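You operate a simulated robot arm through the tools that you are given. There is no shell and no other tool. Be economical: measure what you need, move in short steps, check, and stop when the job is done.

Carry out the task below with a simulated robot arm. There is one attempt and no reset: what you move stays moved.

Task
Clear the table onto the oak tray and wipe up the sticky patch.
Fine: the tall jar and the blue oil can go on the oak tray, which stays where it is; wipe with the yellow pad and put it back.

It is judged by the outcome, as a careful person would: the job done as asked, and still so three seconds after it is handed in. It fails if anything else is knocked over, pushed out of place, dropped, spilled or broken.

Robot
A 6-joint arm with a two-finger parallel gripper, fixed in place. Base frame: the origin is at the foot of the arm, x ahead of it, y to its left, z up. Readings come in m, rad, newtons and seconds.
With the tool pointing down near the work surface it reaches from about 0.32 to 0.7 m from the base axis. Its first joint turns from -2.897 to 2.897 rad. Payload 4.1 kg.
The TCP is the grasp point between the finger pads, 0.023 m short of the fingertips. In the tool frame z runs along the fingers and y along their closing line. The gripper opens to 0.094 m. The fingers are 0.038 m wide and 0.01 m thick; the gripper's body (0.054 by 0.096 m) begins 0.039 m behind the TCP.
Orientation is that of the tool frame in the base frame, as [roll, pitch, yaw] about the fixed x, y, z axes, in that order (R = Rz(yaw) Ry(pitch) Rx(roll)). With the fingers straight down and closing along the base's y, the tool's x points along the base's -x, its y along +y and its z along -z.

Tools
- The arm moves only by the tool arm_command. Its argument "commands" is a list of rows, each a list of 7 numbers: the shift along the tool's x, y, z in units of 30 mm (1.0 is 30 mm), then the turn, a rotation vector about the tool's x, y, z in units of 6 degrees (1.0 is 6 degrees), then the gripper command, from -1 (shut) to 1 (fully open), values between in proportion. In form: [[dx, dy, dz, ax, ay, az, jaw], ...]. A call has 1 to 20 rows; each row shifts and turns the commanded pose from where the row before left it, along the tool's axes as they then stand. A call with a number of a shift or a turn outside -1 to 1 is refused whole. Each row takes 0.2 s and may step no farther than 0.05 m and 0.15 rad from the row before; otherwise, or with a gripper value out of range, the whole call is refused. A pose out of reach is approached as far as the arm can. The call stops where the force on the tool passes 40 N (or 10 N more than at its start, if that is more) or the arm is blocked; 0.2 s more then pass. Each finger travels about 0.045 m/s and halts on what it meets, pressing with about 21 N; the grip force reading is that of the motor and also rises with nothing between the fingers. The clock runs only during rows and for 0.2 s after the last one: add rows that do not move to give the fingers time. It gives the time, the measured TCP pose, the force on the tool (base axes), the opening and the grip force at its end, in the units of the frame above (readings bear some noise).
- Cameras (640 x 400 px; columns grow to the right, rows downward): "scene" is fixed at [0.3994, -0.6503, 1.5465]; the picture's right is [0.99, 0.11, 0.00], its down [0.10, -0.93, -0.37] and it looks along [-0.04, 0.36, -0.93] (base axes); focal length 352 px, centre (320, 200). "wrist" rides on the gripper at [-0.039, 0, -0.044] in the tool frame; the picture's right is [0.00, -1.00, 0.00], its down [0.97, 0.00, -0.24] and it looks along [0.24, 0.00, 0.97] (tool axes); focal length 218 px, centre (320, 200). There is no depth. A picture from a camera that has moved, and an enlarged one, comes with that camera's place and axes in the base frame and with its lens.
- capture(camera): a new picture of that camera. The clock stands still meanwhile.
- move_column(by): slides the trunk up (or, below 0, down) by that many m; the arm rides with it, the base frame stays. It gives what a move gives, with no picture.
- inspect(camera, box): a new picture of the part [left, top, right, bottom] of that camera's present view, enlarged. The clock stands still meanwhile.
- hand_in(): hands the job in; it is judged then, once.

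Work in short steps. Places have to be worked out from the pictures, the camera data and where the tool is seen: move nearer, look again, correct. Check each grasp and each placing, and mend what went wrong. You have 120 turns and 64 pictures in all, those below and enlarged ones among them. Open the gripper and draw the arm clear of the work before you hand the job in, unless the task says otherwise; then end with one line.

The tools are called after "Call:" as name(argument=value, ...) on one line, values as JSON. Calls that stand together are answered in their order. arm_command: Moves the arm, as the interface text tells. Its arguments: {"type":"object","properties":{"commands":{"type":"array"}},"required":["commands"]} The other tools are called the same way: move_column (by) slides the trunk up or down; capture (camera) takes a picture; inspect (camera, box) takes an enlarged picture of a part of a camera's view; hand_in () hands the job in.

At the start:

```text
t: 0.0
tcp_pos: [0.1067, -0.3368, 1.0321]
orientation: [-3.141, 0.0, -3.141]
contact_force: [-0.6, 0.4, -0.7]
finger_gap: 0.094
grasp_force: 0.1
trunk travel left (down, up): [-0.5, 0.09]
```

scene: 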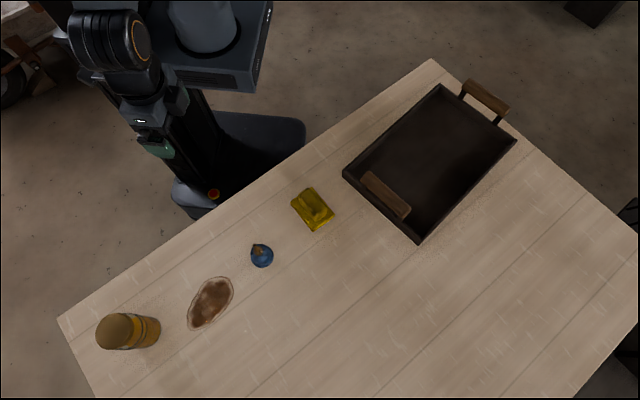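
wrist: 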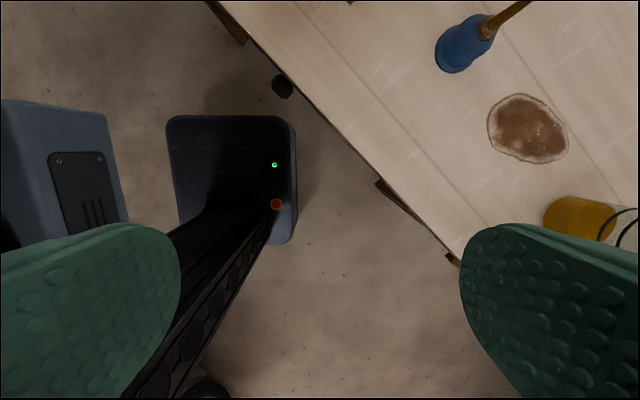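

The scene shows the jar standing near (0.05,-0.68), the patch near (0.16,-0.61), the oil can near (0.25,-0.50), the pad near (0.35,-0.375) and the tray near (0.62,-0.23). I'll enlarge the relevant areas for detail.

Call:
inspect(camera="scene", box=[80, 230, 290, 361])

Call:
inspect(camera="scene", box=[280, 60, 540, 250])

```text
3.05 times, centred on (185, 296) of scene
camera zoom: at [0.3994, -0.6503, 1.5465], right [0.99, 0.11, 0.0], down [0.1, -0.93, -0.37], along [-0.04, 0.36, -0.93], focal length 1073 px, centre (731, -91)
```

zoom: 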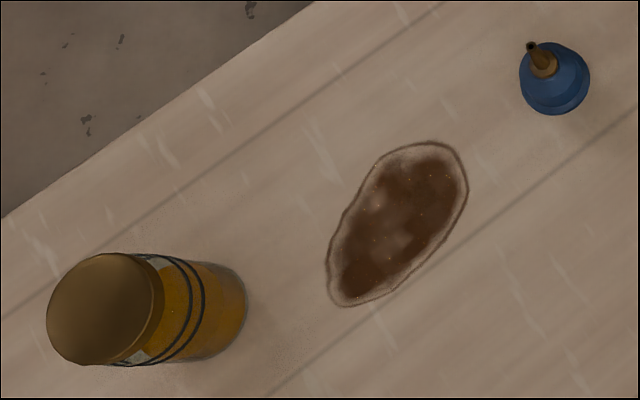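

```text
2.11 times, centred on (410, 155) of scene
camera zoom: at [0.3994, -0.6503, 1.5465], right [0.99, 0.11, 0.0], down [0.1, -0.93, -0.37], along [-0.04, 0.36, -0.93], focal length 742 px, centre (130, 295)
```

zoom: 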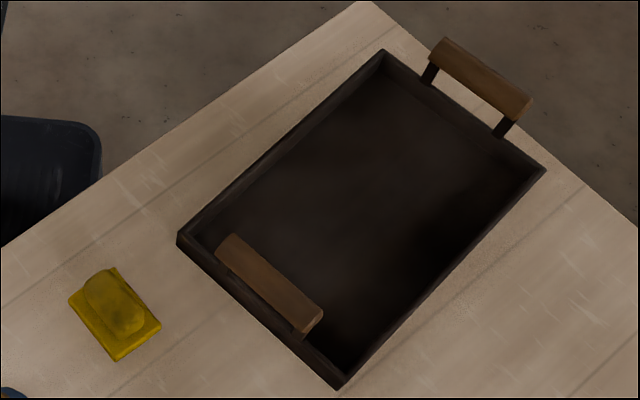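

The jar stands about 0.12 m tall near (0.046,-0.681), with a diameter of about 0.068. The can is about 0.105 m tall. I'll move the tool at its present height to just short of the jar and look with the wrist camera.

Call:
arm_command(commands=[[0.17, -0.9, 0, 0, 0, 0, 1], [0.17, -0.9, 0, 0, 0, 0, 1], [0.17, -0.9, 0, 0, 0, 0, 1], [0.17, -0.9, 0, 0, 0, 0, 1], [0.17, -0.9, 0, 0, 0, 0, 1], [0.17, -0.9, 0, 0, 0, 0, 1], [0.17, -0.9, 0, 0, 0, 0, 1], [0.17, -0.9, 0, 0, 0, 0, 1], [0.17, -0.9, 0, 0, 0, 0, 1], [0, -0.9, 0, 0, 0, 0, 1], [0, -0.9, 0, 0, 0, 0, 1], [0, 0, 0, 0, 0, 0, 1]])

Call:
capture(camera="wrist")

```text
t: 2.6
tcp_pos: [0.0607, -0.6336, 1.0326]
orientation: [3.14, 0.0, -3.141]
contact_force: [0.0, -0.3, -0.3]
finger_gap: 0.0942
grasp_force: 0.1
trunk travel left (down, up): [-0.5, 0.09]
```

```text
59 pictures are left
camera wrist: at [0.0985, -0.6329, 1.0749], right [0.0, -1.0, 0.0], down [-0.97, 0.0, 0.24], along [-0.24, 0.0, -0.97], focal length 218 px, centre (320, 200)
```

wrist: 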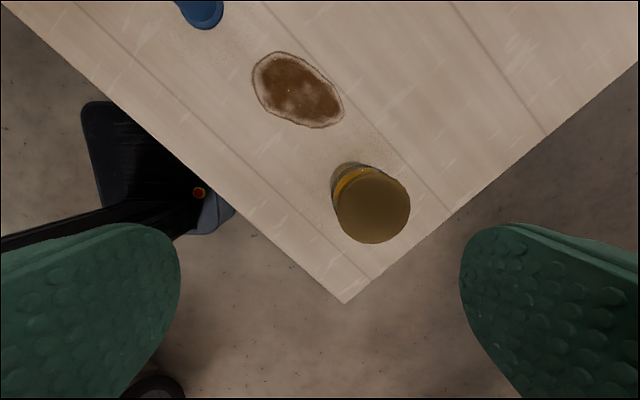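

The wrist view puts the jar lid centre at about (0.049,-0.677), which matches. I'll centre over it and come down part way to check.

Call:
arm_command(commands=[[0.2, -0.75, 0, 0, 0, 0, 1], [0.2, -0.75, 0, 0, 0, 0, 1], [0, 0, 0.9, 0, 0, 0, 1], [0, 0, 0.9, 0, 0, 0, 1], [0, 0, 0.7, 0, 0, 0, 1], [0, 0, 0, 0, 0, 0, 1]])

Call:
capture(camera="wrist")

Call:
inspect(camera="scene", box=[60, 230, 270, 361])

```text
t: 4.0
tcp_pos: [0.0575, -0.635, 0.9555]
orientation: [3.14, 0.001, 3.141]
contact_force: [-0.3, -0.2, 0.6]
finger_gap: 0.0941
grasp_force: 0.1
out of reach, approached as far as the arm can: row 1, 2
trunk travel left (down, up): [-0.5, 0.09]
```

```text
58 pictures are left
camera wrist: at [0.0959, -0.6345, 0.9981], right [0.0, -1.0, 0.0], down [-0.97, 0.0, 0.24], along [-0.24, 0.0, -0.97], focal length 218 px, centre (320, 200)
```

wrist: 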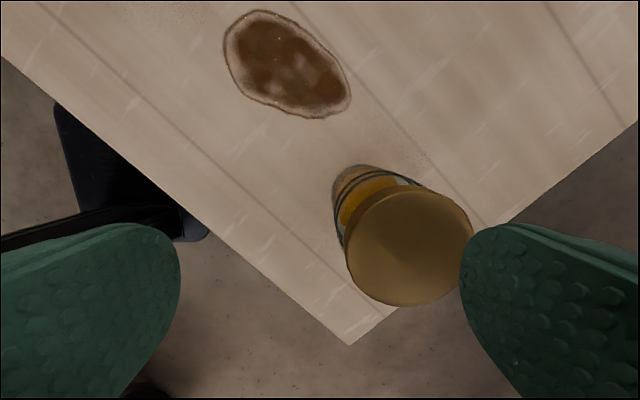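

```text
3.05 times, centred on (165, 296) of scene
camera zoom: at [0.3994, -0.6503, 1.5465], right [0.99, 0.11, 0.0], down [0.1, -0.93, -0.37], along [-0.04, 0.36, -0.93], focal length 1073 px, centre (792, -91)
```

zoom: 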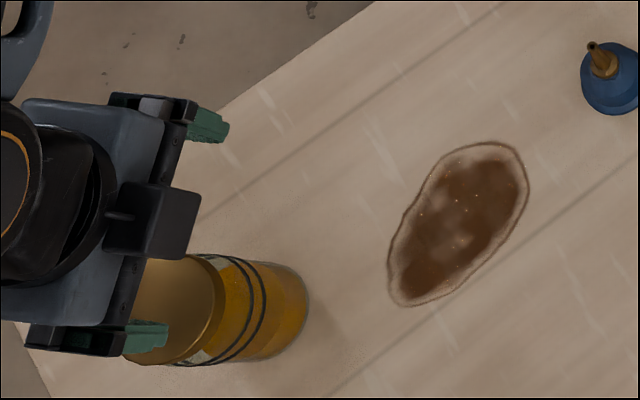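

Reach was limited at the greater height. The lid top works out at z≈0.90, centre (0.048,-0.679). The fingertips are at 0.93, so I'll move outward again at this lower height.

Call:
arm_command(commands=[[0.1, -0.5, 0, 0, 0, 0, 1], [0.1, -0.5, 0, 0, 0, 0, 1], [0.1, -0.45, 0, 0, 0, 0, 1], [0, 0, 0, 0, 0, 0, 1]])

```text
t: 5.0
tcp_pos: [0.0559, -0.65, 0.9547]
orientation: [-3.141, 0.001, -3.141]
contact_force: [0.2, -0.4, -0.5]
finger_gap: 0.0942
grasp_force: 0.0
out of reach, approached as far as the arm can: row 2, 3
trunk travel left (down, up): [-0.5, 0.09]
```

Reach is still short at 0.652. I'll raise the trunk so that the wrist sits lower relative to the shoulder, then come back down and retry.

Call:
move_column(by=0.09)

Call:
arm_command(commands=[[0, 0, 0.9, 0, 0, 0, 1], [0, 0, 0.9, 0, 0, 0, 1], [0, 0, 0.9, 0, 0, 0, 1], [0.1, -0.5, 0, 0, 0, 0, 1], [0.1, -0.5, 0, 0, 0, 0, 1], [0, 0, 0, 0, 0, 0, 1]])

```text
t: 6.2
tcp_pos: [0.0548, -0.6501, 1.0454]
orientation: [3.141, -0.001, 3.141]
contact_force: [0.0, -0.7, 0.5]
finger_gap: 0.0941
grasp_force: 0.0
trunk travel left (down, up): [-0.59, 0.0]
```

```text
t: 7.7
tcp_pos: [0.0529, -0.6513, 0.9664]
orientation: [-3.141, 0.0, 3.141]
contact_force: [0.1, 0.5, 0.5]
finger_gap: 0.094
grasp_force: 0.2
out of reach, approached as far as the arm can: row 4, 5
trunk travel left (down, up): [-0.59, 0.0]
```

Reach didn't improve. I'll turn the gripper 90° (closing tangentially), which should be its natural pose for this direction and lets me lean the fingers outward if I need to.

Call:
arm_command(commands=[[0, 0, 0, 0, 0, 1, 1], [0, 0, 0, 0, 0, 1, 1], [0, 0, 0, 0, 0, 1, 1], [0, 0, 0, 0, 0, 1, 1], [0, 0, 0, 0, 0, 1, 1], [0, 0, 0, 0, 0, 1, 1], [0, 0, 0, 0, 0, 1, 1], [0, 0, 0, 0, 0, 1, 1], [0, 0, 0, 0, 0, 1, 1], [0, 0, 0, 0, 0, 1, 1], [0, 0, 0, 0, 0, 1, 1], [0, 0, 0, 0, 0, 1, 1], [0, 0, 0, 0, 0, 1, 1], [0, 0, 0, 0, 0, 1, 1], [0, 0, 0, 0, 0, 1, 1], [-0.9, 0, 0, 0, 0, 0, 1], [0, 0, 0, 0, 0, 0, 1]])

```text
t: 11.2
tcp_pos: [0.0528, -0.6522, 0.9654]
orientation: [3.138, 0.002, 1.572]
contact_force: [0.6, 0.2, -0.6]
finger_gap: 0.0939
grasp_force: 0.1
out of reach, approached as far as the arm can: row 16
trunk travel left (down, up): [-0.59, 0.0]
```

The turn worked but the reach limit remains, so I'll lean the fingers outward by 18° and then see whether the TCP can move out over the jar.

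Call:
arm_command(commands=[[0, 0, 0, 0, -1, 0, 1], [0, 0, 0, 0, -1, 0, 1], [0, 0, 0, 0, -1, 0, 1], [-0.45, 0.0, 0.15, 0, 0, 0, 1], [-0.45, 0, 0.15, 0, 0, 0, 1], [0, 0, 0, 0, 0, 0, 1]])

Call:
capture(camera="wrist")

```text
t: 12.7
tcp_pos: [0.0524, -0.6811, 0.965]
orientation: [-3.141, 0.315, 1.57]
contact_force: [0.3, -0.3, -0.4]
finger_gap: 0.0942
grasp_force: 0.1
trunk travel left (down, up): [-0.59, 0.0]
```

```text
56 pictures are left
camera wrist: at [0.0529, -0.7031, 1.0181], right [-1.0, 0.0, 0.0], down [0.0, 1.0, -0.07], along [0.0, -0.07, -1.0], focal length 218 px, centre (320, 200)
```

wrist: 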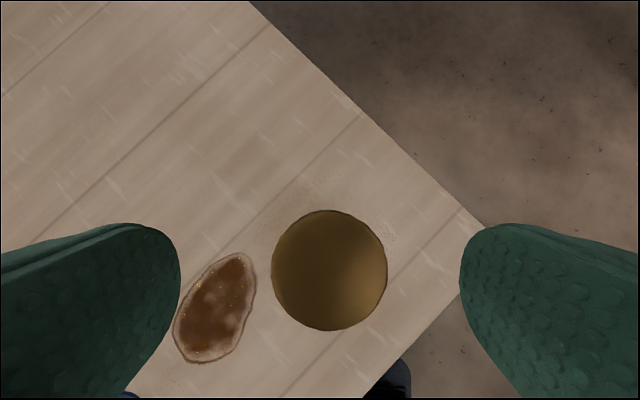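

The jar lid centre is refined to (0.0475,-0.676), and reach works with the lean. I'll descend straddling the jar to TCP z≈0.873, which keeps the palm clear of the lid.

Call:
arm_command(commands=[[0.268, -0.16, 0.72, 0, 0, 0, 1], [0.268, 0, 0.72, 0, 0, 0, 1], [0.268, 0, 0.72, 0, 0, 0, 1], [0.268, 0, 0.72, 0, 0, 0, 1], [0, 0, 0, 0, 0, 0, 1]])

Call:
capture(camera="wrist")

Call:
inspect(camera="scene", box=[60, 230, 270, 361])

```text
t: 13.8
tcp_pos: [0.0487, -0.6771, 0.8763]
orientation: [3.141, 0.319, 1.571]
contact_force: [-0.7, 0.7, 14.1]
finger_gap: 0.0941
grasp_force: 0.1
trunk travel left (down, up): [-0.59, 0.0]
```

```text
55 pictures are left
camera wrist: at [0.0482, -0.699, 0.9288], right [-1.0, 0.0, 0.0], down [0.0, 1.0, -0.08], along [0.0, -0.08, -1.0], focal length 218 px, centre (320, 200)
```

wrist: 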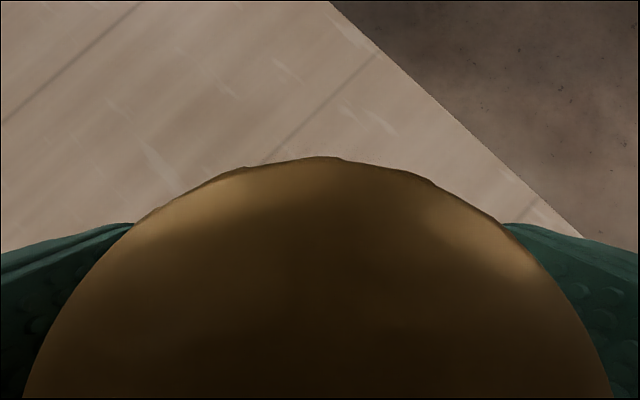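

```text
3.05 times, centred on (165, 296) of scene
camera zoom: at [0.3994, -0.6503, 1.5465], right [0.99, 0.11, 0.0], down [0.1, -0.93, -0.37], along [-0.04, 0.36, -0.93], focal length 1073 px, centre (792, -91)
```

zoom: 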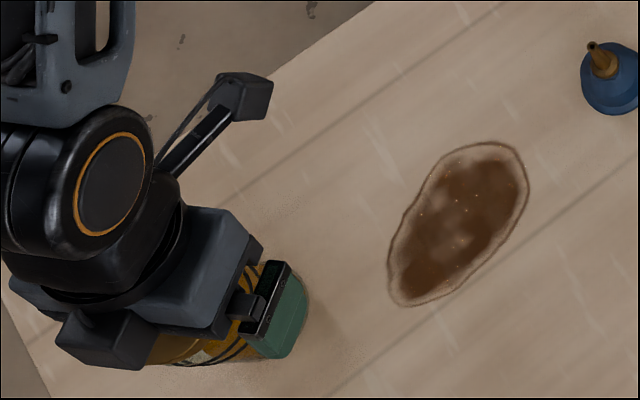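

14 N upward means the palm has just touched the lid. I'll back off about 9 mm along the tool and close.

Call:
arm_command(commands=[[0, 0, -0.3, 0, 0, 0, 1], [0, 0, 0, 0, 0, 0, 1], [0, 0, 0, 0, 0, 0, -1], [0, 0, 0, 0, 0, 0, -1], [0, 0, 0, 0, 0, 0, -1], [0, 0, 0, 0, 0, 0, -1], [0, 0, 0, 0, 0, 0, -1]])

```text
t: 15.4
tcp_pos: [0.0484, -0.674, 0.8824]
orientation: [-3.141, 0.313, 1.573]
contact_force: [-0.1, 0.7, -0.5]
finger_gap: 0.0613
grasp_force: 21.2
trunk travel left (down, up): [-0.59, 0.0]
```

It's gripped at 0.061 m. I'll lift straight up about 45 mm and check.

Call:
arm_command(commands=[[-0.155, 0, -0.475, 0, 0, 0, -1], [-0.155, 0, -0.475, 0, 0, 0, -1], [-0.31, 0, -0.95, 0, 0, 0, -1], [0, 0, 0, 0, 0, 0, -1]])

Call:
capture(camera="scene")

```text
t: 16.4
tcp_pos: [0.0497, -0.6746, 0.9409]
orientation: [3.141, 0.314, 1.571]
contact_force: [-0.2, 1.2, -3.4]
finger_gap: 0.0614
grasp_force: 21.5
trunk travel left (down, up): [-0.59, 0.0]
```

```text
53 pictures are left
```

scene: 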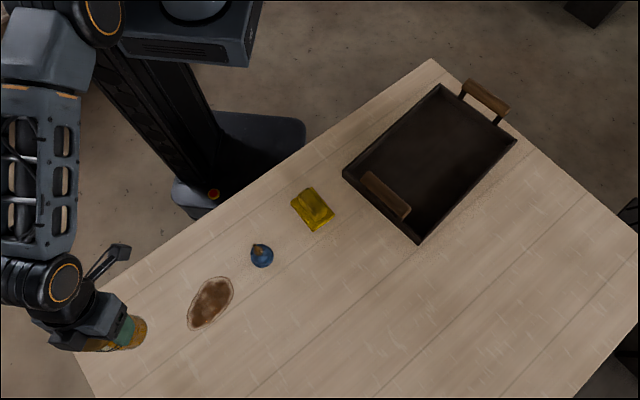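

The jar is firmly held (about 3 N). I'll raise it and draw it inward to r≈0.52 with plenty of clearance, before swinging toward the tray.

Call:
arm_command(commands=[[0.6, 0, -0.838, 0, 0, 0, -1], [0.6, 0, -0.838, 0, 0, 0, -1], [0.6, 0, -0.838, 0, 0, 0, -1], [0.6, 0, -0.838, 0, 0, 0, -1], [0.6, 0, -0.838, 0, 0, 0, -1], [0.6, 0, -0.838, 0, 0, 0, -1], [0, 0, 0, 0, 0, 0, -1]])

```text
t: 18.1
tcp_pos: [0.0479, -0.5255, 1.0509]
orientation: [3.141, 0.315, 1.571]
contact_force: [-0.2, 0.3, -2.9]
finger_gap: 0.0613
grasp_force: 20.3
trunk travel left (down, up): [-0.59, 0.0]
```

Now I'll swing 60° counter-clockwise at this height, with the jar bottom at about 0.95.

Call:
arm_command(commands=[[0, 0.92, 0, -0.155, 0, -0.4755, -1], [0, 0.92, 0, -0.155, 0, -0.4755, -1], [0, 0.92, 0, -0.155, 0, -0.4755, -1], [0, 0.92, 0, -0.155, 0, -0.4755, -1], [0, 0.92, 0, -0.155, 0, -0.4755, -1], [0, 0.92, 0, -0.155, 0, -0.4755, -1], [0, 0.92, 0, -0.155, 0, -0.4755, -1], [0, 0.92, 0, -0.155, 0, -0.4755, -1], [0, 0.92, 0, -0.155, 0, -0.4755, -1], [0, 0.92, 0, -0.155, 0, -0.4755, -1], [0, 0.92, 0, -0.155, 0, -0.4755, -1], [0, 0.92, 0, -0.155, 0, -0.4755, -1], [0, 0.92, 0, -0.155, 0, -0.4755, -1], [0, 0.92, 0, -0.155, 0, -0.4755, -1], [0, 0.92, 0, -0.155, 0, -0.4755, -1], [0, 0.92, 0, -0.155, 0, -0.4755, -1], [0, 0.92, 0, -0.155, 0, -0.4755, -1], [0, 0.92, 0, -0.155, 0, -0.4755, -1], [0, 0.92, 0, -0.155, 0, -0.4755, -1], [0, 0.92, 0, -0.155, 0, -0.4755, -1]])

Call:
capture(camera="scene")

Call:
capture(camera="wrist")

```text
t: 22.2
tcp_pos: [0.5136, -0.2729, 1.0519]
orientation: [-3.141, 0.313, 2.618]
contact_force: [-0.4, -0.1, -2.6]
finger_gap: 0.0614
grasp_force: 20.8
trunk travel left (down, up): [-0.59, 0.0]
```

```text
52 pictures are left
```

scene: 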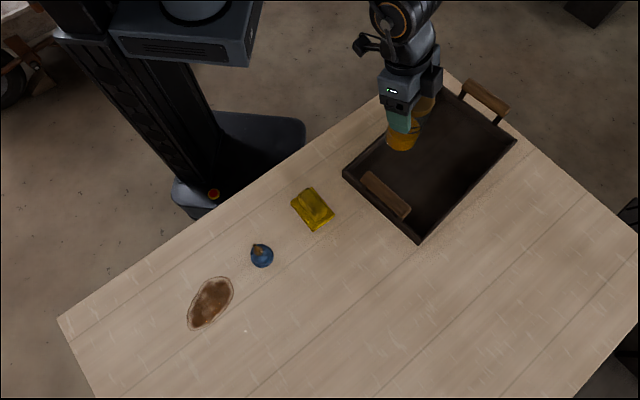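

```text
51 pictures are left
camera wrist: at [0.5326, -0.2837, 1.1042], right [-0.5, -0.87, 0.0], down [-0.86, 0.5, -0.07], along [0.06, -0.04, -1.0], focal length 218 px, centre (320, 200)
```

wrist: 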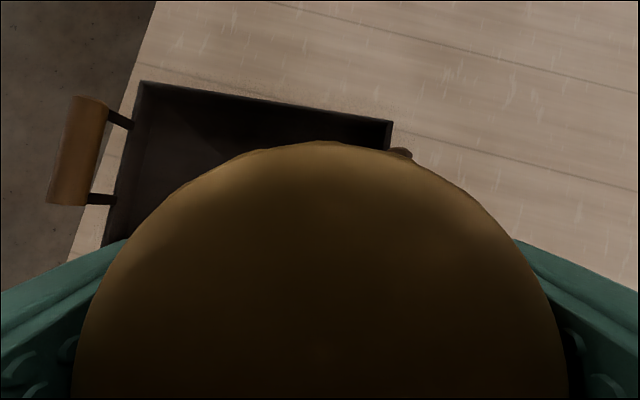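

The jar hangs over the tray's near part. I'll move it to about (0.62,-0.16), turning a little more, still high.

Call:
arm_command(commands=[[-0.189, 0.845, 0.0615, 0, 0, 0, -1], [-0.189, 0.845, 0.0615, 0, 0, 0, -1], [-0.189, 0.845, 0.0615, 0, 0, 0, -1], [-0.189, 0.845, 0.0615, 0, 0, 0, -1], [-0.189, 0.845, 0.0615, 0, 0, 0, -1], [-0.189, 0.845, 0.0615, 0, 0, 0, -1], [0, 0, 0, -0.155, 0, -0.4755, -1], [0, 0, 0, -0.155, 0, -0.4755, -1], [0, 0, 0, -0.155, 0, -0.4755, -1], [0, 0, 0, -0.155, 0, -0.4755, -1], [0, 0, 0, 0, 0, 0, -1]])

Call:
inspect(camera="scene", box=[320, 40, 560, 250])

```text
t: 24.6
tcp_pos: [0.6188, -0.1595, 1.0529]
orientation: [3.14, 0.313, 2.827]
contact_force: [0.6, 0.5, -3.6]
finger_gap: 0.0614
grasp_force: 21.4
trunk travel left (down, up): [-0.59, 0.0]
```

```text
1.90 times, centred on (440, 145) of scene
camera zoom: at [0.3994, -0.6503, 1.5465], right [0.99, 0.11, 0.0], down [0.1, -0.93, -0.37], along [-0.04, 0.36, -0.93], focal length 671 px, centre (91, 305)
```

zoom: 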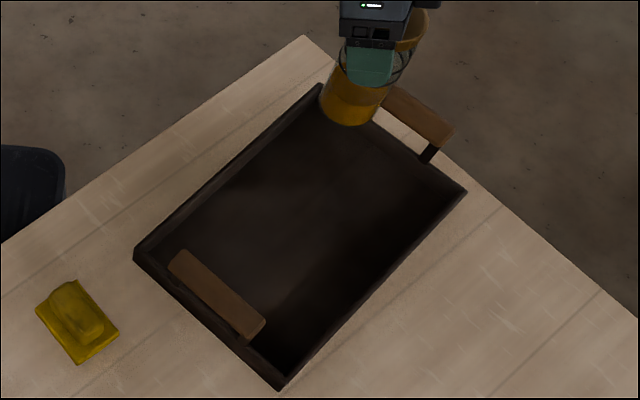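

The position projects to mid-tray. I'll descend to about 20 mm above the floor.

Call:
arm_command(commands=[[0.25, 0, 0.765, 0, 0, 0, -1], [0.25, 0, 0.765, 0, 0, 0, -1], [0.25, 0, 0.765, 0, 0, 0, -1], [0.25, 0, 0.765, 0, 0, 0, -1], [0.25, 0, 0.765, 0, 0, 0, -1], [0.25, 0, 0.765, 0, 0, 0, -1], [0, 0, 0, 0, 0, 0, -1]])

Call:
inspect(camera="scene", box=[320, 40, 560, 250])

```text
t: 26.2
tcp_pos: [0.6192, -0.1601, 0.9081]
orientation: [-3.141, 0.316, 2.828]
contact_force: [0.5, 0.2, -3.8]
finger_gap: 0.0615
grasp_force: 21.1
trunk travel left (down, up): [-0.59, 0.0]
```

```text
1.90 times, centred on (440, 145) of scene
camera zoom: at [0.3994, -0.6503, 1.5465], right [0.99, 0.11, 0.0], down [0.1, -0.93, -0.37], along [-0.04, 0.36, -0.93], focal length 671 px, centre (91, 305)
```

zoom: 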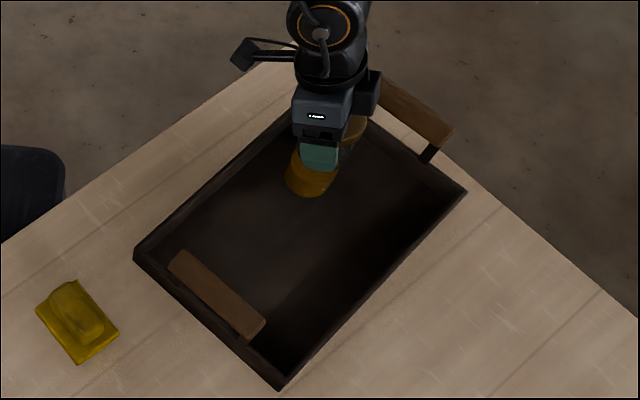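

It's within the tray, clear of the walls. I'll lower in small steps and watch the force.

Call:
arm_command(commands=[[0.031, 0, 0.095, 0, 0, 0, -1], [0.031, 0, 0.095, 0, 0, 0, -1], [0.031, 0, 0.095, 0, 0, 0, -1], [0.031, 0, 0.095, 0, 0, 0, -1], [0, 0, 0, 0, 0, 0, -1]])

```text
t: 27.4
tcp_pos: [0.6197, -0.1601, 0.8951]
orientation: [3.141, 0.314, 2.827]
contact_force: [-0.4, 0.3, -2.9]
finger_gap: 0.0615
grasp_force: 21.0
trunk travel left (down, up): [-0.59, 0.0]
```

No contact yet, so I'll continue down.

Call:
arm_command(commands=[[0.02, 0, 0.063, 0, 0, 0, -1], [0.02, 0, 0.063, 0, 0, 0, -1], [0, 0, 0, 0, 0, 0, -1]])

```text
t: 28.2
tcp_pos: [0.6191, -0.1594, 0.8913]
orientation: [3.139, 0.315, 2.826]
contact_force: [-0.1, -0.3, -2.0]
finger_gap: 0.0613
grasp_force: 21.3
trunk travel left (down, up): [-0.59, 0.0]
```

The bottom should be near 0.789. I'll go down in 1–2 mm steps.

Call:
arm_command(commands=[[0.02, 0, 0.063, 0, 0, 0, -1], [0, 0, 0, 0, 0, 0, -1]])

```text
t: 28.9
tcp_pos: [0.6199, -0.1602, 0.8893]
orientation: [3.14, 0.312, 2.828]
contact_force: [0.1, 0.9, -2.5]
finger_gap: 0.0613
grasp_force: 21.5
trunk travel left (down, up): [-0.59, 0.0]
```

Call:
arm_command(commands=[[0.02, 0, 0.063, 0, 0, 0, -1], [0, 0, 0, 0, 0, 0, -1]])

```text
t: 29.4
tcp_pos: [0.6191, -0.1584, 0.8876]
orientation: [3.141, 0.316, 2.826]
contact_force: [-1.6, 1.7, 3.6]
finger_gap: 0.0615
grasp_force: 21.1
trunk travel left (down, up): [-0.59, 0.0]
```

The force turned to +3.6 N, so the jar rests on the floor of the tray. I'll open and back out along the tool axis.

Call:
arm_command(commands=[[0, 0, 0, 0, 0, 0, -0.2], [0, 0, 0, 0, 0, 0, 0.2], [0, 0, 0, 0, 0, 0, 1], [0, 0, 0, 0, 0, 0, 1], [0, 0, 0, 0, 0, 0, 1], [0, 0, 0, 0, 0, 0, 1]])

Call:
arm_command(commands=[[-0.15, 0, -0.5, 0, 0, 0, 1], [-0.15, 0, -0.5, 0, 0, 0, 1], [-0.25, 0, -0.8, 0, 0, 0, 1], [-0.25, 0, -0.8, 0, 0, 0, 1], [-0.25, 0, -0.8, 0, 0, 0, 1], [-0.25, 0, -0.8, 0, 0, 0, 1], [0, 0, 0, 0, 0, 0, 1]])

Call:
inspect(camera="scene", box=[320, 40, 560, 250])

```text
t: 30.9
tcp_pos: [0.6192, -0.1606, 0.8875]
orientation: [3.141, 0.317, 2.828]
contact_force: [0.4, -0.3, 0.9]
finger_gap: 0.094
grasp_force: 0.1
trunk travel left (down, up): [-0.59, 0.0]
```

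```text
t: 32.5
tcp_pos: [0.6165, -0.1588, 1.0196]
orientation: [3.14, 0.315, 2.827]
contact_force: [0.9, -0.1, -0.4]
finger_gap: 0.0939
grasp_force: 0.1
trunk travel left (down, up): [-0.59, 0.0]
```

```text
1.90 times, centred on (440, 145) of scene
camera zoom: at [0.3994, -0.6503, 1.5465], right [0.99, 0.11, 0.0], down [0.1, -0.93, -0.37], along [-0.04, 0.36, -0.93], focal length 671 px, centre (91, 305)
```

zoom: 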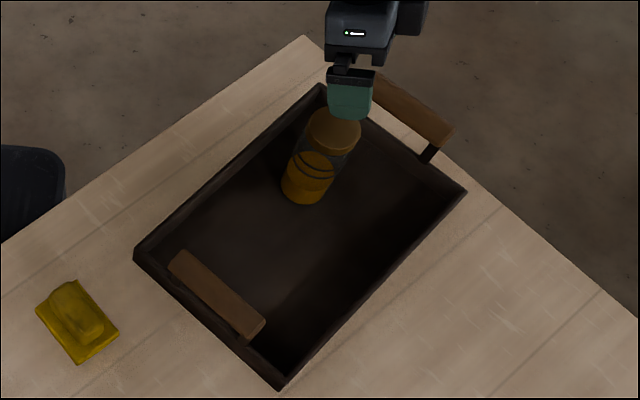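

The jar stands upright in the tray. I'll draw inward and swing back toward the oil can.

Call:
arm_command(commands=[[0.951, 0, -0.31, 0, 0, 0, 1], [0.951, 0, -0.31, 0, 0, 0, 1], [0.951, 0, -0.31, 0, 0, 0, 1], [0, -0.95, 0, 0.155, 0, 0.4755, 1], [0, -0.95, 0, 0.155, 0, 0.4755, 1], [0, -0.95, 0, 0.155, 0, 0.4755, 1], [0, -0.95, 0, 0.155, 0, 0.4755, 1], [0, -0.95, 0, 0.155, 0, 0.4755, 1], [0, -0.95, 0, 0.155, 0, 0.4755, 1], [0, -0.95, 0, 0.155, 0, 0.4755, 1], [0, -0.95, 0, 0.155, 0, 0.4755, 1], [0, -0.95, 0, 0.155, 0, 0.4755, 1], [0, -0.95, 0, 0.155, 0, 0.4755, 1], [0, -0.95, 0, 0.155, 0, 0.4755, 1], [0, -0.95, 0, 0.155, 0, 0.4755, 1], [0, -0.95, 0, 0.155, 0, 0.4755, 1], [0, -0.95, 0, 0.155, 0, 0.4755, 1], [0, -0.95, 0, 0.155, 0, 0.4755, 1], [0, 0, 0, 0, 0, 0, 1]])

Call:
capture(camera="wrist")

```text
t: 36.5
tcp_pos: [0.2698, -0.4541, 1.0176]
orientation: [-3.141, 0.315, 2.041]
contact_force: [-0.1, -0.2, 0.1]
finger_gap: 0.0939
grasp_force: 0.0
trunk travel left (down, up): [-0.59, 0.0]
```

```text
47 pictures are left
camera wrist: at [0.2798, -0.4745, 1.0709], right [-0.89, -0.45, 0.0], down [-0.45, 0.89, -0.07], along [0.03, -0.06, -1.0], focal length 218 px, centre (320, 200)
```

wrist: 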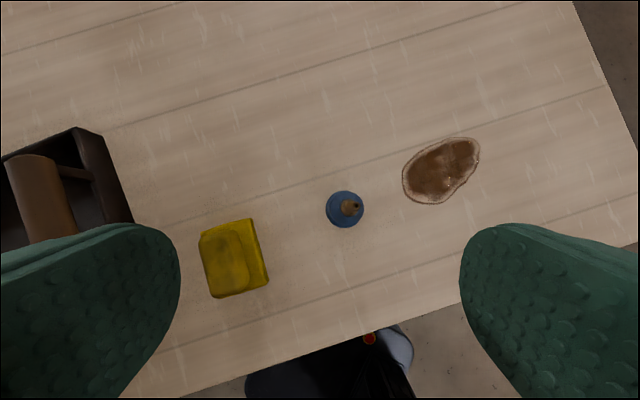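

The can base is at (0.254,-0.496), radius about 0.025, with a vertical spout. I need its side profile before choosing a grasp, so I'll draw inward and lower, lean further and look at it obliquely.

Call:
arm_command(commands=[[0.79, -0.29, 0.355, 0, 0, 0, 1], [0.79, -0.29, 0.355, 0, 0, 0, 1], [0.79, -0.29, 0.355, 0, 0, 0, 1], [0.79, -0.29, 0.355, 0, 0, 0, 1], [0, 0, 0, 0, -1, 0, 1], [0, 0, 0, 0, -1, 0, 1], [0, 0, 0, 0, -1, 0, 1], [0, 0, 0, 0, -1, 0, 1], [0, 0, 0, 0, -1, 0, 1], [0, 0, 0, 0, 0, 0, 1]])

Call:
capture(camera="wrist")

```text
t: 38.6
tcp_pos: [0.2122, -0.3966, 0.9495]
orientation: [3.076, 0.64, 2.024]
contact_force: [-0.8, 1.0, 0.3]
finger_gap: 0.0941
grasp_force: 0.0
out of reach, approached as far as the arm can: row 5, 6, 7
trunk travel left (down, up): [-0.59, 0.0]
```

```text
46 pictures are left
camera wrist: at [0.2107, -0.4027, 1.0056], right [-0.88, -0.47, -0.05], down [-0.42, 0.82, -0.39], along [0.23, -0.32, -0.92], focal length 218 px, centre (320, 200)
```

wrist: 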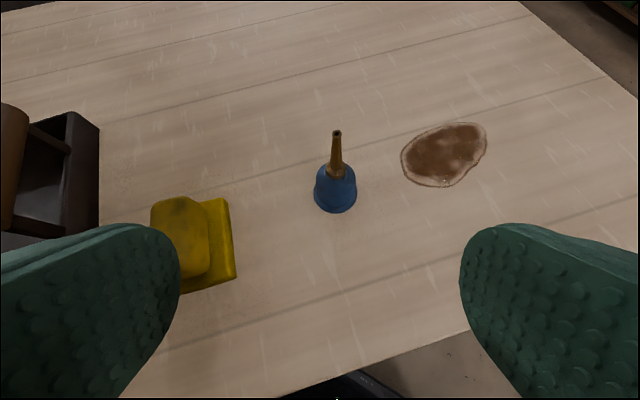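

Good oblique view; I'll enlarge the can.

Call:
inspect(camera="wrist", box=[280, 115, 392, 227])

```text
3.57 times, centred on (336, 171) of wrist
camera zoom: at [0.2107, -0.4027, 1.0056], right [-0.88, -0.47, -0.05], down [-0.42, 0.82, -0.39], along [0.23, -0.32, -0.92], focal length 780 px, centre (263, 304)
```

zoom: 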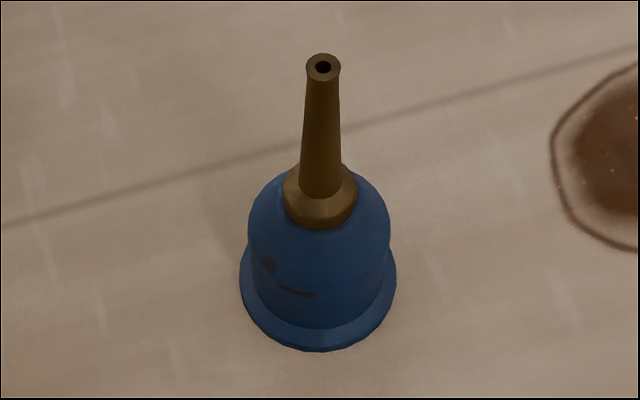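

The can has a flanged base, a dome up to h≈0.05, a brass collar from h≈0.05 to 0.066 (Ø≈0.02) and a spout tip at h≈0.105. I'll take it with the tool upright by the collar, TCP z≈0.853, so it hangs stably. First I'll straighten the tool and go above the can.

Call:
arm_command(commands=[[0, 0, 0, 0.625, 0, 0, 1], [0, 0, 0, 0, 1, 0, 1], [0, 0, 0, 0, 1, 0, 1], [0, 0, 0, 0, 1, 0, 1], [0, 0, 0, 0, 1, 0, 1], [0, 0, 0, 0, 1, 0, 1], [0, 0, 0, 0, 1, 0, 1], [0, 0, 0, 0, 0.11, 0, 1], [-0.9, -0.05, 0, 0, 0, 0, 1], [-0.9, -0.05, 0, 0, 0, 0, 1], [-0.9, -0.05, 0, 0, 0, 0, 1], [-0.9, -0.05, 0, 0, 0, 0, 1], [0, 0, 0, 0, 0, 0, 1]])

Call:
capture(camera="wrist")

```text
t: 41.5
tcp_pos: [0.256, -0.4948, 0.9755]
orientation: [3.075, 0.233, 2.038]
contact_force: [0.8, 0.3, -0.4]
finger_gap: 0.0941
grasp_force: 0.0
out of reach, approached as far as the arm can: row 1, 4, 5, 6
trunk travel left (down, up): [-0.59, 0.0]
```

```text
44 pictures are left
camera wrist: at [0.2655, -0.5208, 1.0253], right [-0.88, -0.46, -0.07], down [-0.46, 0.89, 0.01], along [0.05, 0.04, -1.0], focal length 218 px, centre (320, 200)
```

wrist: 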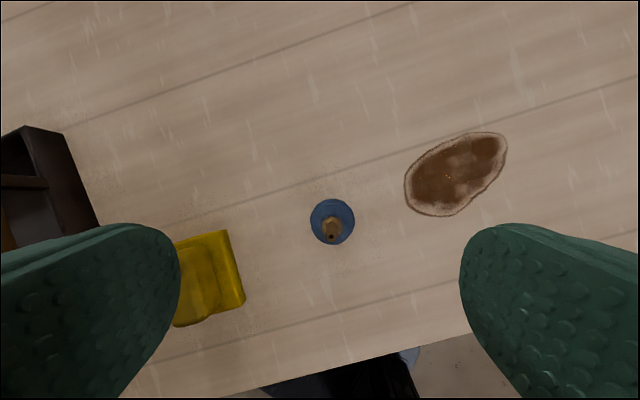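

It's above the can, but some rotations were refused close to the base. I'll finish straightening here, where there's more freedom.

Call:
arm_command(commands=[[0, 0, 0, 0.635, 0, 0, 1], [0, 0, 0, 0, 0.75, 0, 1], [0, 0, 0, 0, 0.75, 0, 1], [0, 0, 0, 0, 0.725, 0, 1], [0, 0, 0, 0, 0, 0, 1]])

Call:
capture(camera="wrist")

```text
t: 42.6
tcp_pos: [0.2553, -0.4957, 0.975]
orientation: [3.14, 0.0, 2.039]
contact_force: [-0.5, -0.6, 0.6]
finger_gap: 0.0941
grasp_force: 0.1
trunk travel left (down, up): [-0.59, 0.0]
```

```text
43 pictures are left
camera wrist: at [0.2727, -0.5294, 1.0172], right [-0.89, -0.45, 0.0], down [-0.44, 0.87, 0.24], along [-0.11, 0.22, -0.97], focal length 218 px, centre (320, 200)
```

wrist: 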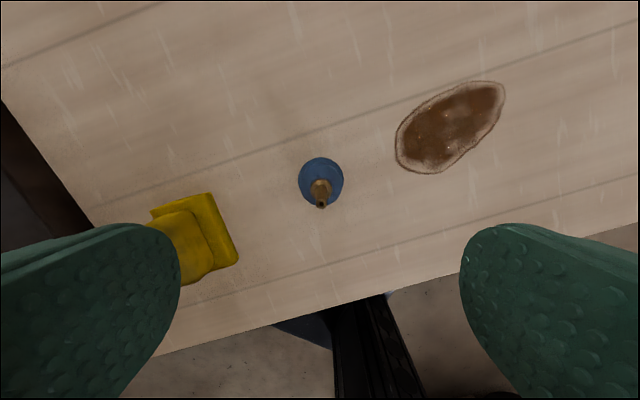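

The tool is upright and aligned within about 1 mm over the can. I'll descend to TCP z≈0.853.

Call:
arm_command(commands=[[0, 0, 0.9, 0, 0, 0, 1], [0, 0, 0.9, 0, 0, 0, 1], [0, 0, 0.9, 0, 0, 0, 1], [0, 0, 0.9, 0, 0, 0, 1], [0, 0, 0.47, 0, 0, 0, 1], [0, 0, 0, 0, 0, 0, 1]])

Call:
inspect(camera="wrist", box=[160, 100, 480, 400])

Call:
inspect(camera="scene", box=[200, 200, 330, 300])

```text
t: 44.0
tcp_pos: [0.2547, -0.4945, 0.8514]
orientation: [3.141, 0.0, 2.038]
contact_force: [-0.8, -0.5, 0.0]
finger_gap: 0.0938
grasp_force: 0.0
trunk travel left (down, up): [-0.59, 0.0]
```

```text
1.33 times, centred on (320, 250) of wrist
camera zoom: at [0.2717, -0.5293, 0.8937], right [-0.89, -0.45, 0.0], down [-0.44, 0.87, 0.24], along [-0.11, 0.21, -0.97], focal length 291 px, centre (320, 133)
```

zoom: 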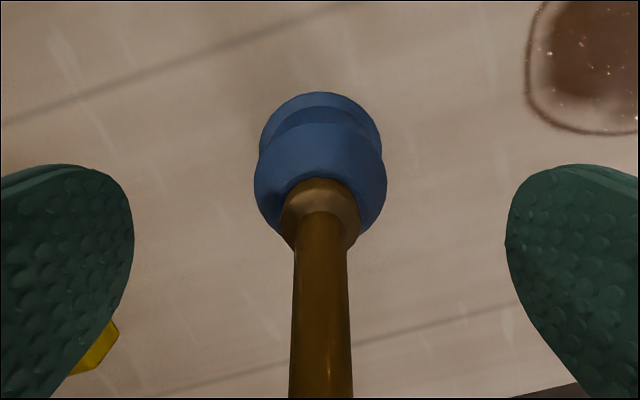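

```text
4.00 times, centred on (265, 250) of scene
camera zoom: at [0.3994, -0.6503, 1.5465], right [0.99, 0.11, 0.0], down [0.1, -0.93, -0.37], along [-0.04, 0.36, -0.93], focal length 1409 px, centre (540, 0)
```

zoom: 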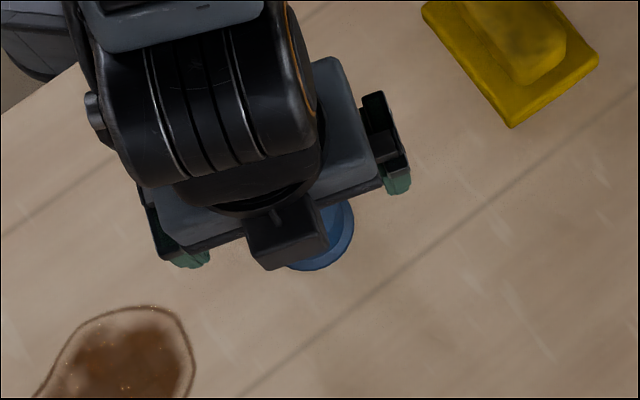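

Aligned, with no contact. I'll close on the collar.

Call:
arm_command(commands=[[0, 0, 0, 0, 0, 0, -1], [0, 0, 0, 0, 0, 0, -1], [0, 0, 0, 0, 0, 0, -1], [0, 0, 0, 0, 0, 0, -1], [0, 0, 0, 0, 0, 0, -1], [0, 0, 0, 0, 0, 0, -1], [0, 0, 0, 0, 0, 0, -1]])

Call:
inspect(camera="wrist", box=[160, 100, 480, 400])

```text
t: 45.6
tcp_pos: [0.2547, -0.496, 0.8518]
orientation: [3.141, -0.001, 2.04]
contact_force: [-0.2, -0.4, 0.4]
finger_gap: 0.0387
grasp_force: 20.8
trunk travel left (down, up): [-0.59, 0.0]
```

```text
1.33 times, centred on (320, 250) of wrist
camera zoom: at [0.2717, -0.5294, 0.894], right [-0.89, -0.45, 0.0], down [-0.44, 0.87, 0.24], along [-0.11, 0.21, -0.97], focal length 291 px, centre (320, 133)
```

zoom: 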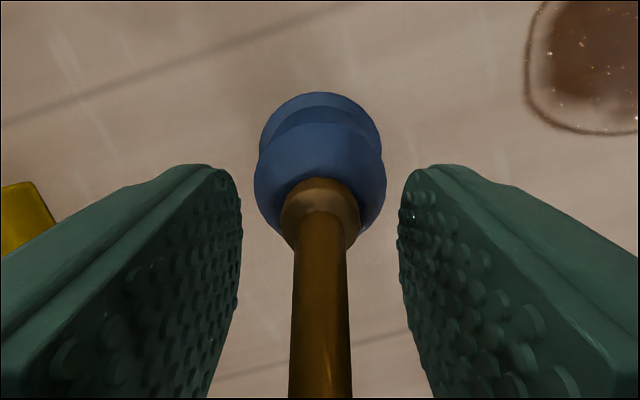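

The fingers stopped at 0.039 with 21 N, apparently on the top of the body. I'll lift slightly and check.

Call:
arm_command(commands=[[0, 0, -0.2, 0, 0, 0, -1], [0, 0, -0.3, 0, 0, 0, -1], [0, 0, 0, 0, 0, 0, -1]])

Call:
inspect(camera="wrist", box=[160, 100, 480, 400])

```text
t: 46.5
tcp_pos: [0.2556, -0.4963, 0.8662]
orientation: [-3.141, -0.001, 2.039]
contact_force: [0.3, 0.0, -0.5]
finger_gap: 0.0389
grasp_force: 21.1
trunk travel left (down, up): [-0.59, 0.0]
```

```text
1.33 times, centred on (320, 250) of wrist
camera zoom: at [0.2722, -0.5293, 0.9094], right [-0.89, -0.45, 0.0], down [-0.44, 0.87, 0.24], along [-0.11, 0.21, -0.97], focal length 291 px, centre (320, 133)
```

zoom: 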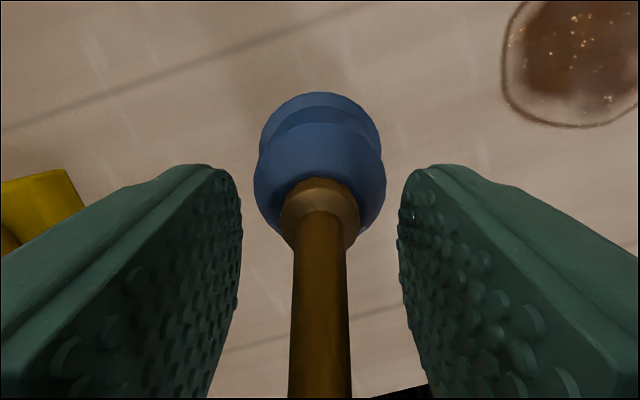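

It lifts with the gripper, but the overlap on the body is shallow. I'll set it back down, open slightly, go 4 mm lower and regrip for security.

Call:
arm_command(commands=[[0, 0, 0.3, 0, 0, 0, -1], [0, 0, 0.19, 0, 0, 0, -1], [0, 0, 0, 0, 0, 0, -1], [0, 0, 0, 0, 0, 0, 0.3], [0, 0, 0, 0, 0, 0, 0.3], [0, 0, 0, 0, 0, 0, 0.3], [0, 0, 0.13, 0, 0, 0, 0.3], [0, 0, 0, 0, 0, 0, 0.3]])

Call:
arm_command(commands=[[0, 0, 0, 0, 0, 0, -1], [0, 0, 0, 0, 0, 0, -1], [0, 0, 0, 0, 0, 0, -1], [0, 0, 0, 0, 0, 0, -1], [0, 0, 0, 0, 0, 0, -1]])

```text
t: 48.2
tcp_pos: [0.2562, -0.4943, 0.8486]
orientation: [-3.141, -0.001, 2.037]
contact_force: [1.0, 0.0, -0.5]
finger_gap: 0.0612
grasp_force: 0.1
trunk travel left (down, up): [-0.59, 0.0]
```

```text
t: 49.5
tcp_pos: [0.2559, -0.4959, 0.8475]
orientation: [3.141, 0.001, 2.04]
contact_force: [0.8, -0.4, 0.8]
finger_gap: 0.0388
grasp_force: 21.0
trunk travel left (down, up): [-0.59, 0.0]
```

Firm again at 0.0388. I'll lift 0.17 m and swing 36° toward the tray at r≈0.56.

Call:
arm_command(commands=[[0, 0, -0.5, 0, 0, 0, -1], [0, 0, -0.9, 0, 0, 0, -1], [0, 0, -0.9, 0, 0, 0, -1], [0, 0, -0.9, 0, 0, 0, -1], [0, 0, -0.9, 0, 0, 0, -1], [0, 0, -0.9, 0, 0, 0, -1], [0, 0, -0.75, 0, 0, 0, -1], [0, 0.97, 0, 0, 0, -0.5, -1], [0, 0.97, 0, 0, 0, -0.5, -1], [0, 0.97, 0, 0, 0, -0.5, -1], [0, 0.97, 0, 0, 0, -0.5, -1], [0, 0.97, 0, 0, 0, -0.5, -1], [0, 0.97, 0, 0, 0, -0.5, -1], [0, 0.97, 0, 0, 0, -0.5, -1], [0, 0.97, 0, 0, 0, -0.5, -1], [0, 0.97, 0, 0, 0, -0.5, -1], [0, 0.97, 0, 0, 0, -0.5, -1], [0, 0.97, 0, 0, 0, -0.5, -1], [0, 0.97, 0, 0, 0, -0.5, -1], [0, 0, 0, 0, 0, 0, -1]])

Call:
capture(camera="scene")

```text
t: 53.6
tcp_pos: [0.5058, -0.2602, 1.0209]
orientation: [3.139, -0.001, 2.667]
contact_force: [0.8, 0.1, -1.0]
finger_gap: 0.0384
grasp_force: 21.2
trunk travel left (down, up): [-0.59, 0.0]
```

```text
38 pictures are left
```

scene: 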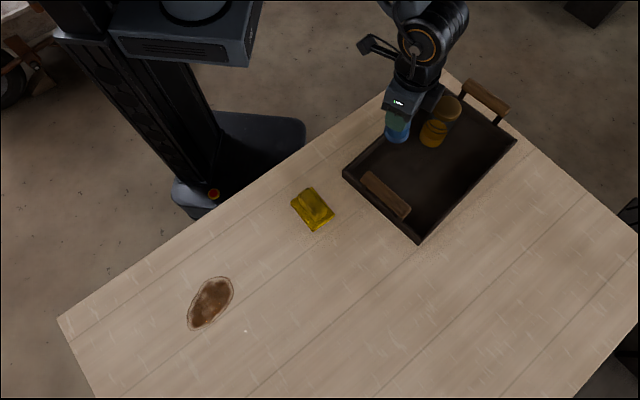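

The can is held over the tray. I'll move to (0.565,-0.275) and descend to just above the floor.

Call:
arm_command(commands=[[-0.66, 0.15, 0, 0, 0, 0, -1], [-0.66, 0.15, 0, 0, 0, 0, -1], [-0.66, 0.15, 0, 0, 0, 0, -1], [0, 0, 0.9, 0, 0, 0, -1], [0, 0, 0.9, 0, 0, 0, -1], [0, 0, 0.9, 0, 0, 0, -1], [0, 0, 0.9, 0, 0, 0, -1], [0, 0, 0.9, 0, 0, 0, -1], [0, 0, 0.5, 0, 0, 0, -1], [0, 0, 0, 0, 0, 0, -1]])

Call:
inspect(camera="scene", box=[320, 40, 560, 250])

```text
t: 55.9
tcp_pos: [0.5651, -0.2742, 0.8711]
orientation: [-3.142, 0.0, 2.666]
contact_force: [0.7, -0.4, -0.8]
finger_gap: 0.0388
grasp_force: 21.1
trunk travel left (down, up): [-0.59, 0.0]
```

```text
1.90 times, centred on (440, 145) of scene
camera zoom: at [0.3994, -0.6503, 1.5465], right [0.99, 0.11, 0.0], down [0.1, -0.93, -0.37], along [-0.04, 0.36, -0.93], focal length 671 px, centre (91, 305)
```

zoom: 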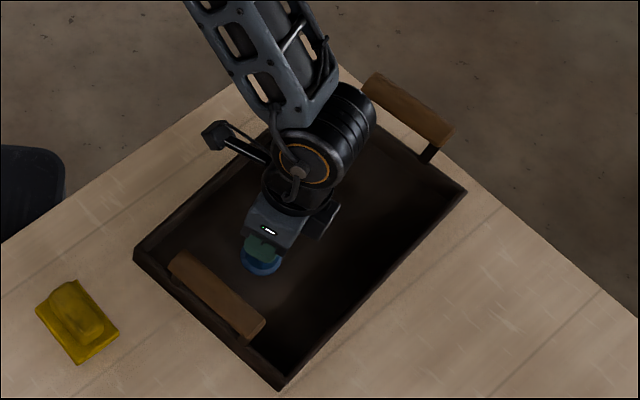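

Clear of the handle and jar. I'll lower gently to contact.

Call:
arm_command(commands=[[0, 0, 0.15, 0, 0, 0, -1], [0, 0, 0.15, 0, 0, 0, -1], [0, 0, 0.12, 0, 0, 0, -1], [0, 0, 0, 0, 0, 0, -1]])

Call:
arm_command(commands=[[0, 0, 0.06, 0, 0, 0, -1], [0, 0, 0.06, 0, 0, 0, -1], [0, 0, 0, 0, 0, 0, -1]])

```text
t: 56.9
tcp_pos: [0.5653, -0.2731, 0.8582]
orientation: [-3.141, -0.001, 2.669]
contact_force: [-0.1, 0.6, -0.9]
finger_gap: 0.0384
grasp_force: 21.3
trunk travel left (down, up): [-0.59, 0.0]
```

```text
t: 57.6
tcp_pos: [0.5657, -0.2743, 0.8552]
orientation: [-3.141, 0.001, 2.668]
contact_force: [-0.2, -0.7, 3.6]
finger_gap: 0.0384
grasp_force: 21.2
trunk travel left (down, up): [-0.59, 0.0]
```

Contact at +3.6 N, so the can stands on the tray. I'll open partly and rise straight up.

Call:
arm_command(commands=[[0, 0, 0, 0, 0, 0, 0.0], [0, 0, 0, 0, 0, 0, 0.5], [0, 0, 0, 0, 0, 0, 0.5], [0, 0, 0, 0, 0, 0, 0.5], [0, 0, -0.5, 0, 0, 0, 0.5], [0, 0, -0.9, 0, 0, 0, 0.5], [0, 0, -0.9, 0, 0, 0, 0.5], [0, 0, -0.9, 0, 0, 0, 0.5], [0, 0, -0.9, 0, 0, 0, 0.5], [0, 0, -0.9, 0, 0, 0, 0.5], [0, 0, 0, 0, 0, 0, 0.5]])

Call:
inspect(camera="scene", box=[320, 40, 560, 250])

```text
t: 60.0
tcp_pos: [0.564, -0.2764, 1.0045]
orientation: [3.141, 0.001, 2.667]
contact_force: [0.2, 0.0, 0.3]
finger_gap: 0.0706
grasp_force: 0.1
trunk travel left (down, up): [-0.59, 0.0]
```

```text
1.90 times, centred on (440, 145) of scene
camera zoom: at [0.3994, -0.6503, 1.5465], right [0.99, 0.11, 0.0], down [0.1, -0.93, -0.37], along [-0.04, 0.36, -0.93], focal length 671 px, centre (91, 305)
```

zoom: 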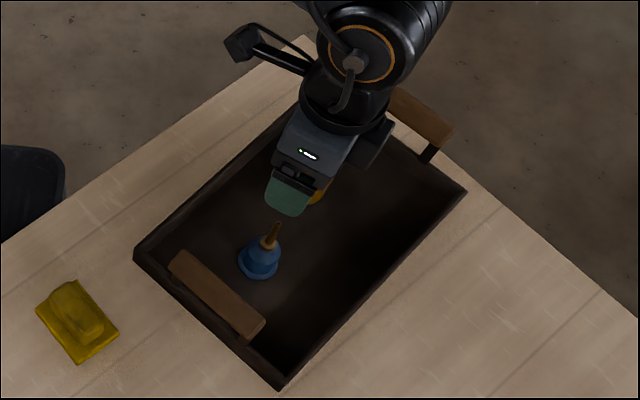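

Both items are on the tray. Next is the pad: I'll draw inward and swing to above it, aligning the fingers across its ridge (yaw ≈ 132°).

Call:
arm_command(commands=[[0.92, 0, 0, 0, 0, 0, 1], [0.92, 0, 0, 0, 0, 0, 1], [0.92, 0, 0, 0, 0, 0, 1], [0.92, 0, 0, 0, 0, 0, 1], [0, -0.9, 0, 0, 0, 0.5, 1], [0, -0.9, 0, 0, 0, 0.5, 1], [0, -0.9, 0, 0, 0, 0.5, 1], [0, -0.9, 0, 0, 0, 0.5, 1], [0, -0.9, 0, 0, 0, 0.5, 1], [0, -0.9, 0, 0, 0, 0.5, 1], [0, -0.9, 0, 0, 0, 0.5, 1], [0, 0, 0, 0, 0, 0, 1]])

Call:
capture(camera="wrist")

Call:
capture(camera="scene")

```text
t: 62.6
tcp_pos: [0.3568, -0.3758, 1.0063]
orientation: [3.14, -0.001, 2.301]
contact_force: [0.1, -0.1, 0.1]
finger_gap: 0.0941
grasp_force: 0.1
trunk travel left (down, up): [-0.59, 0.0]
```

```text
35 pictures are left
camera wrist: at [0.3805, -0.4043, 1.0477], right [-0.75, -0.67, 0.0], down [-0.65, 0.72, 0.24], along [-0.16, 0.18, -0.97], focal length 218 px, centre (320, 200)
```

wrist: 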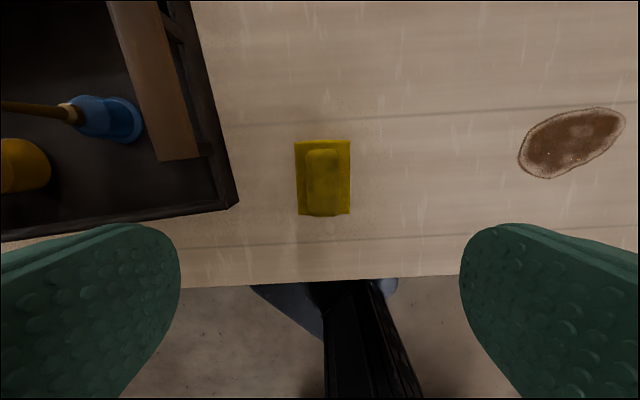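

```text
34 pictures are left
```

scene: 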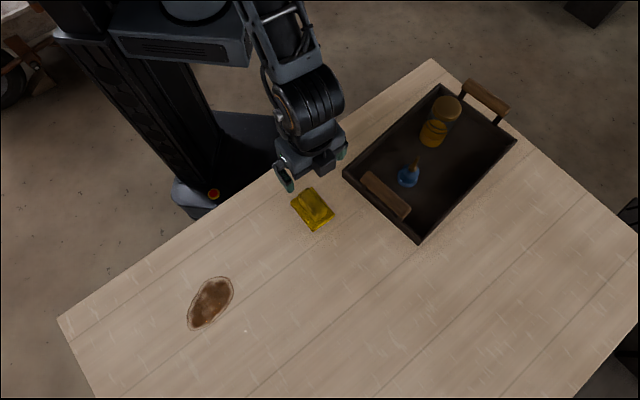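

The gripper is well aligned with the pad, whose centre is about (0.3535,-0.379). I'll shift 4 mm sideways and descend part way, then check the ridge height.

Call:
arm_command(commands=[[0, -0.14, 0.9, 0, 0, 0, 1], [0, 0, 0.9, 0, 0, 0, 1], [0, 0, 0.9, 0, 0, 0, 1], [0, 0, 0.9, 0, 0, 0, 1], [0, 0, 0.9, 0, 0, 0, 1], [0, 0, 0, 0, 0, 0, 1]])

Call:
capture(camera="wrist")

Call:
inspect(camera="scene", box=[260, 150, 380, 240])

```text
t: 64.0
tcp_pos: [0.3531, -0.378, 0.8695]
orientation: [3.14, 0.001, 2.3]
contact_force: [0.4, 0.3, -0.3]
finger_gap: 0.0943
grasp_force: 0.1
trunk travel left (down, up): [-0.59, 0.0]
```

```text
33 pictures are left
camera wrist: at [0.3777, -0.4068, 0.9112], right [-0.75, -0.67, 0.0], down [-0.65, 0.72, 0.24], along [-0.16, 0.18, -0.97], focal length 218 px, centre (320, 200)
```

wrist: 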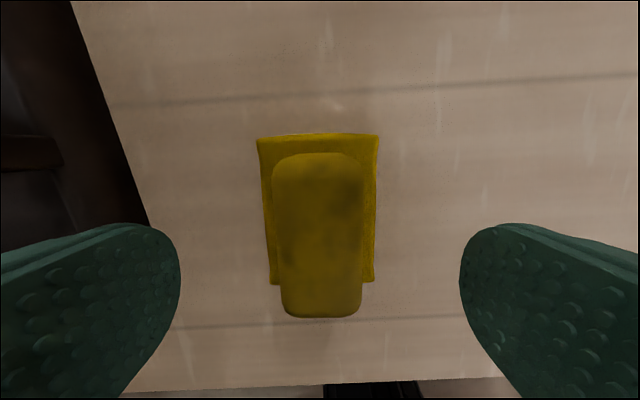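

```text
4.44 times, centred on (320, 195) of scene
camera zoom: at [0.3994, -0.6503, 1.5465], right [0.99, 0.11, 0.0], down [0.1, -0.93, -0.37], along [-0.04, 0.36, -0.93], focal length 1565 px, centre (320, 222)
```

zoom: 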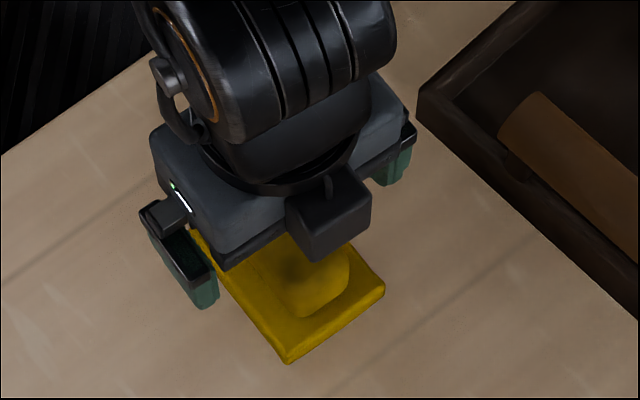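

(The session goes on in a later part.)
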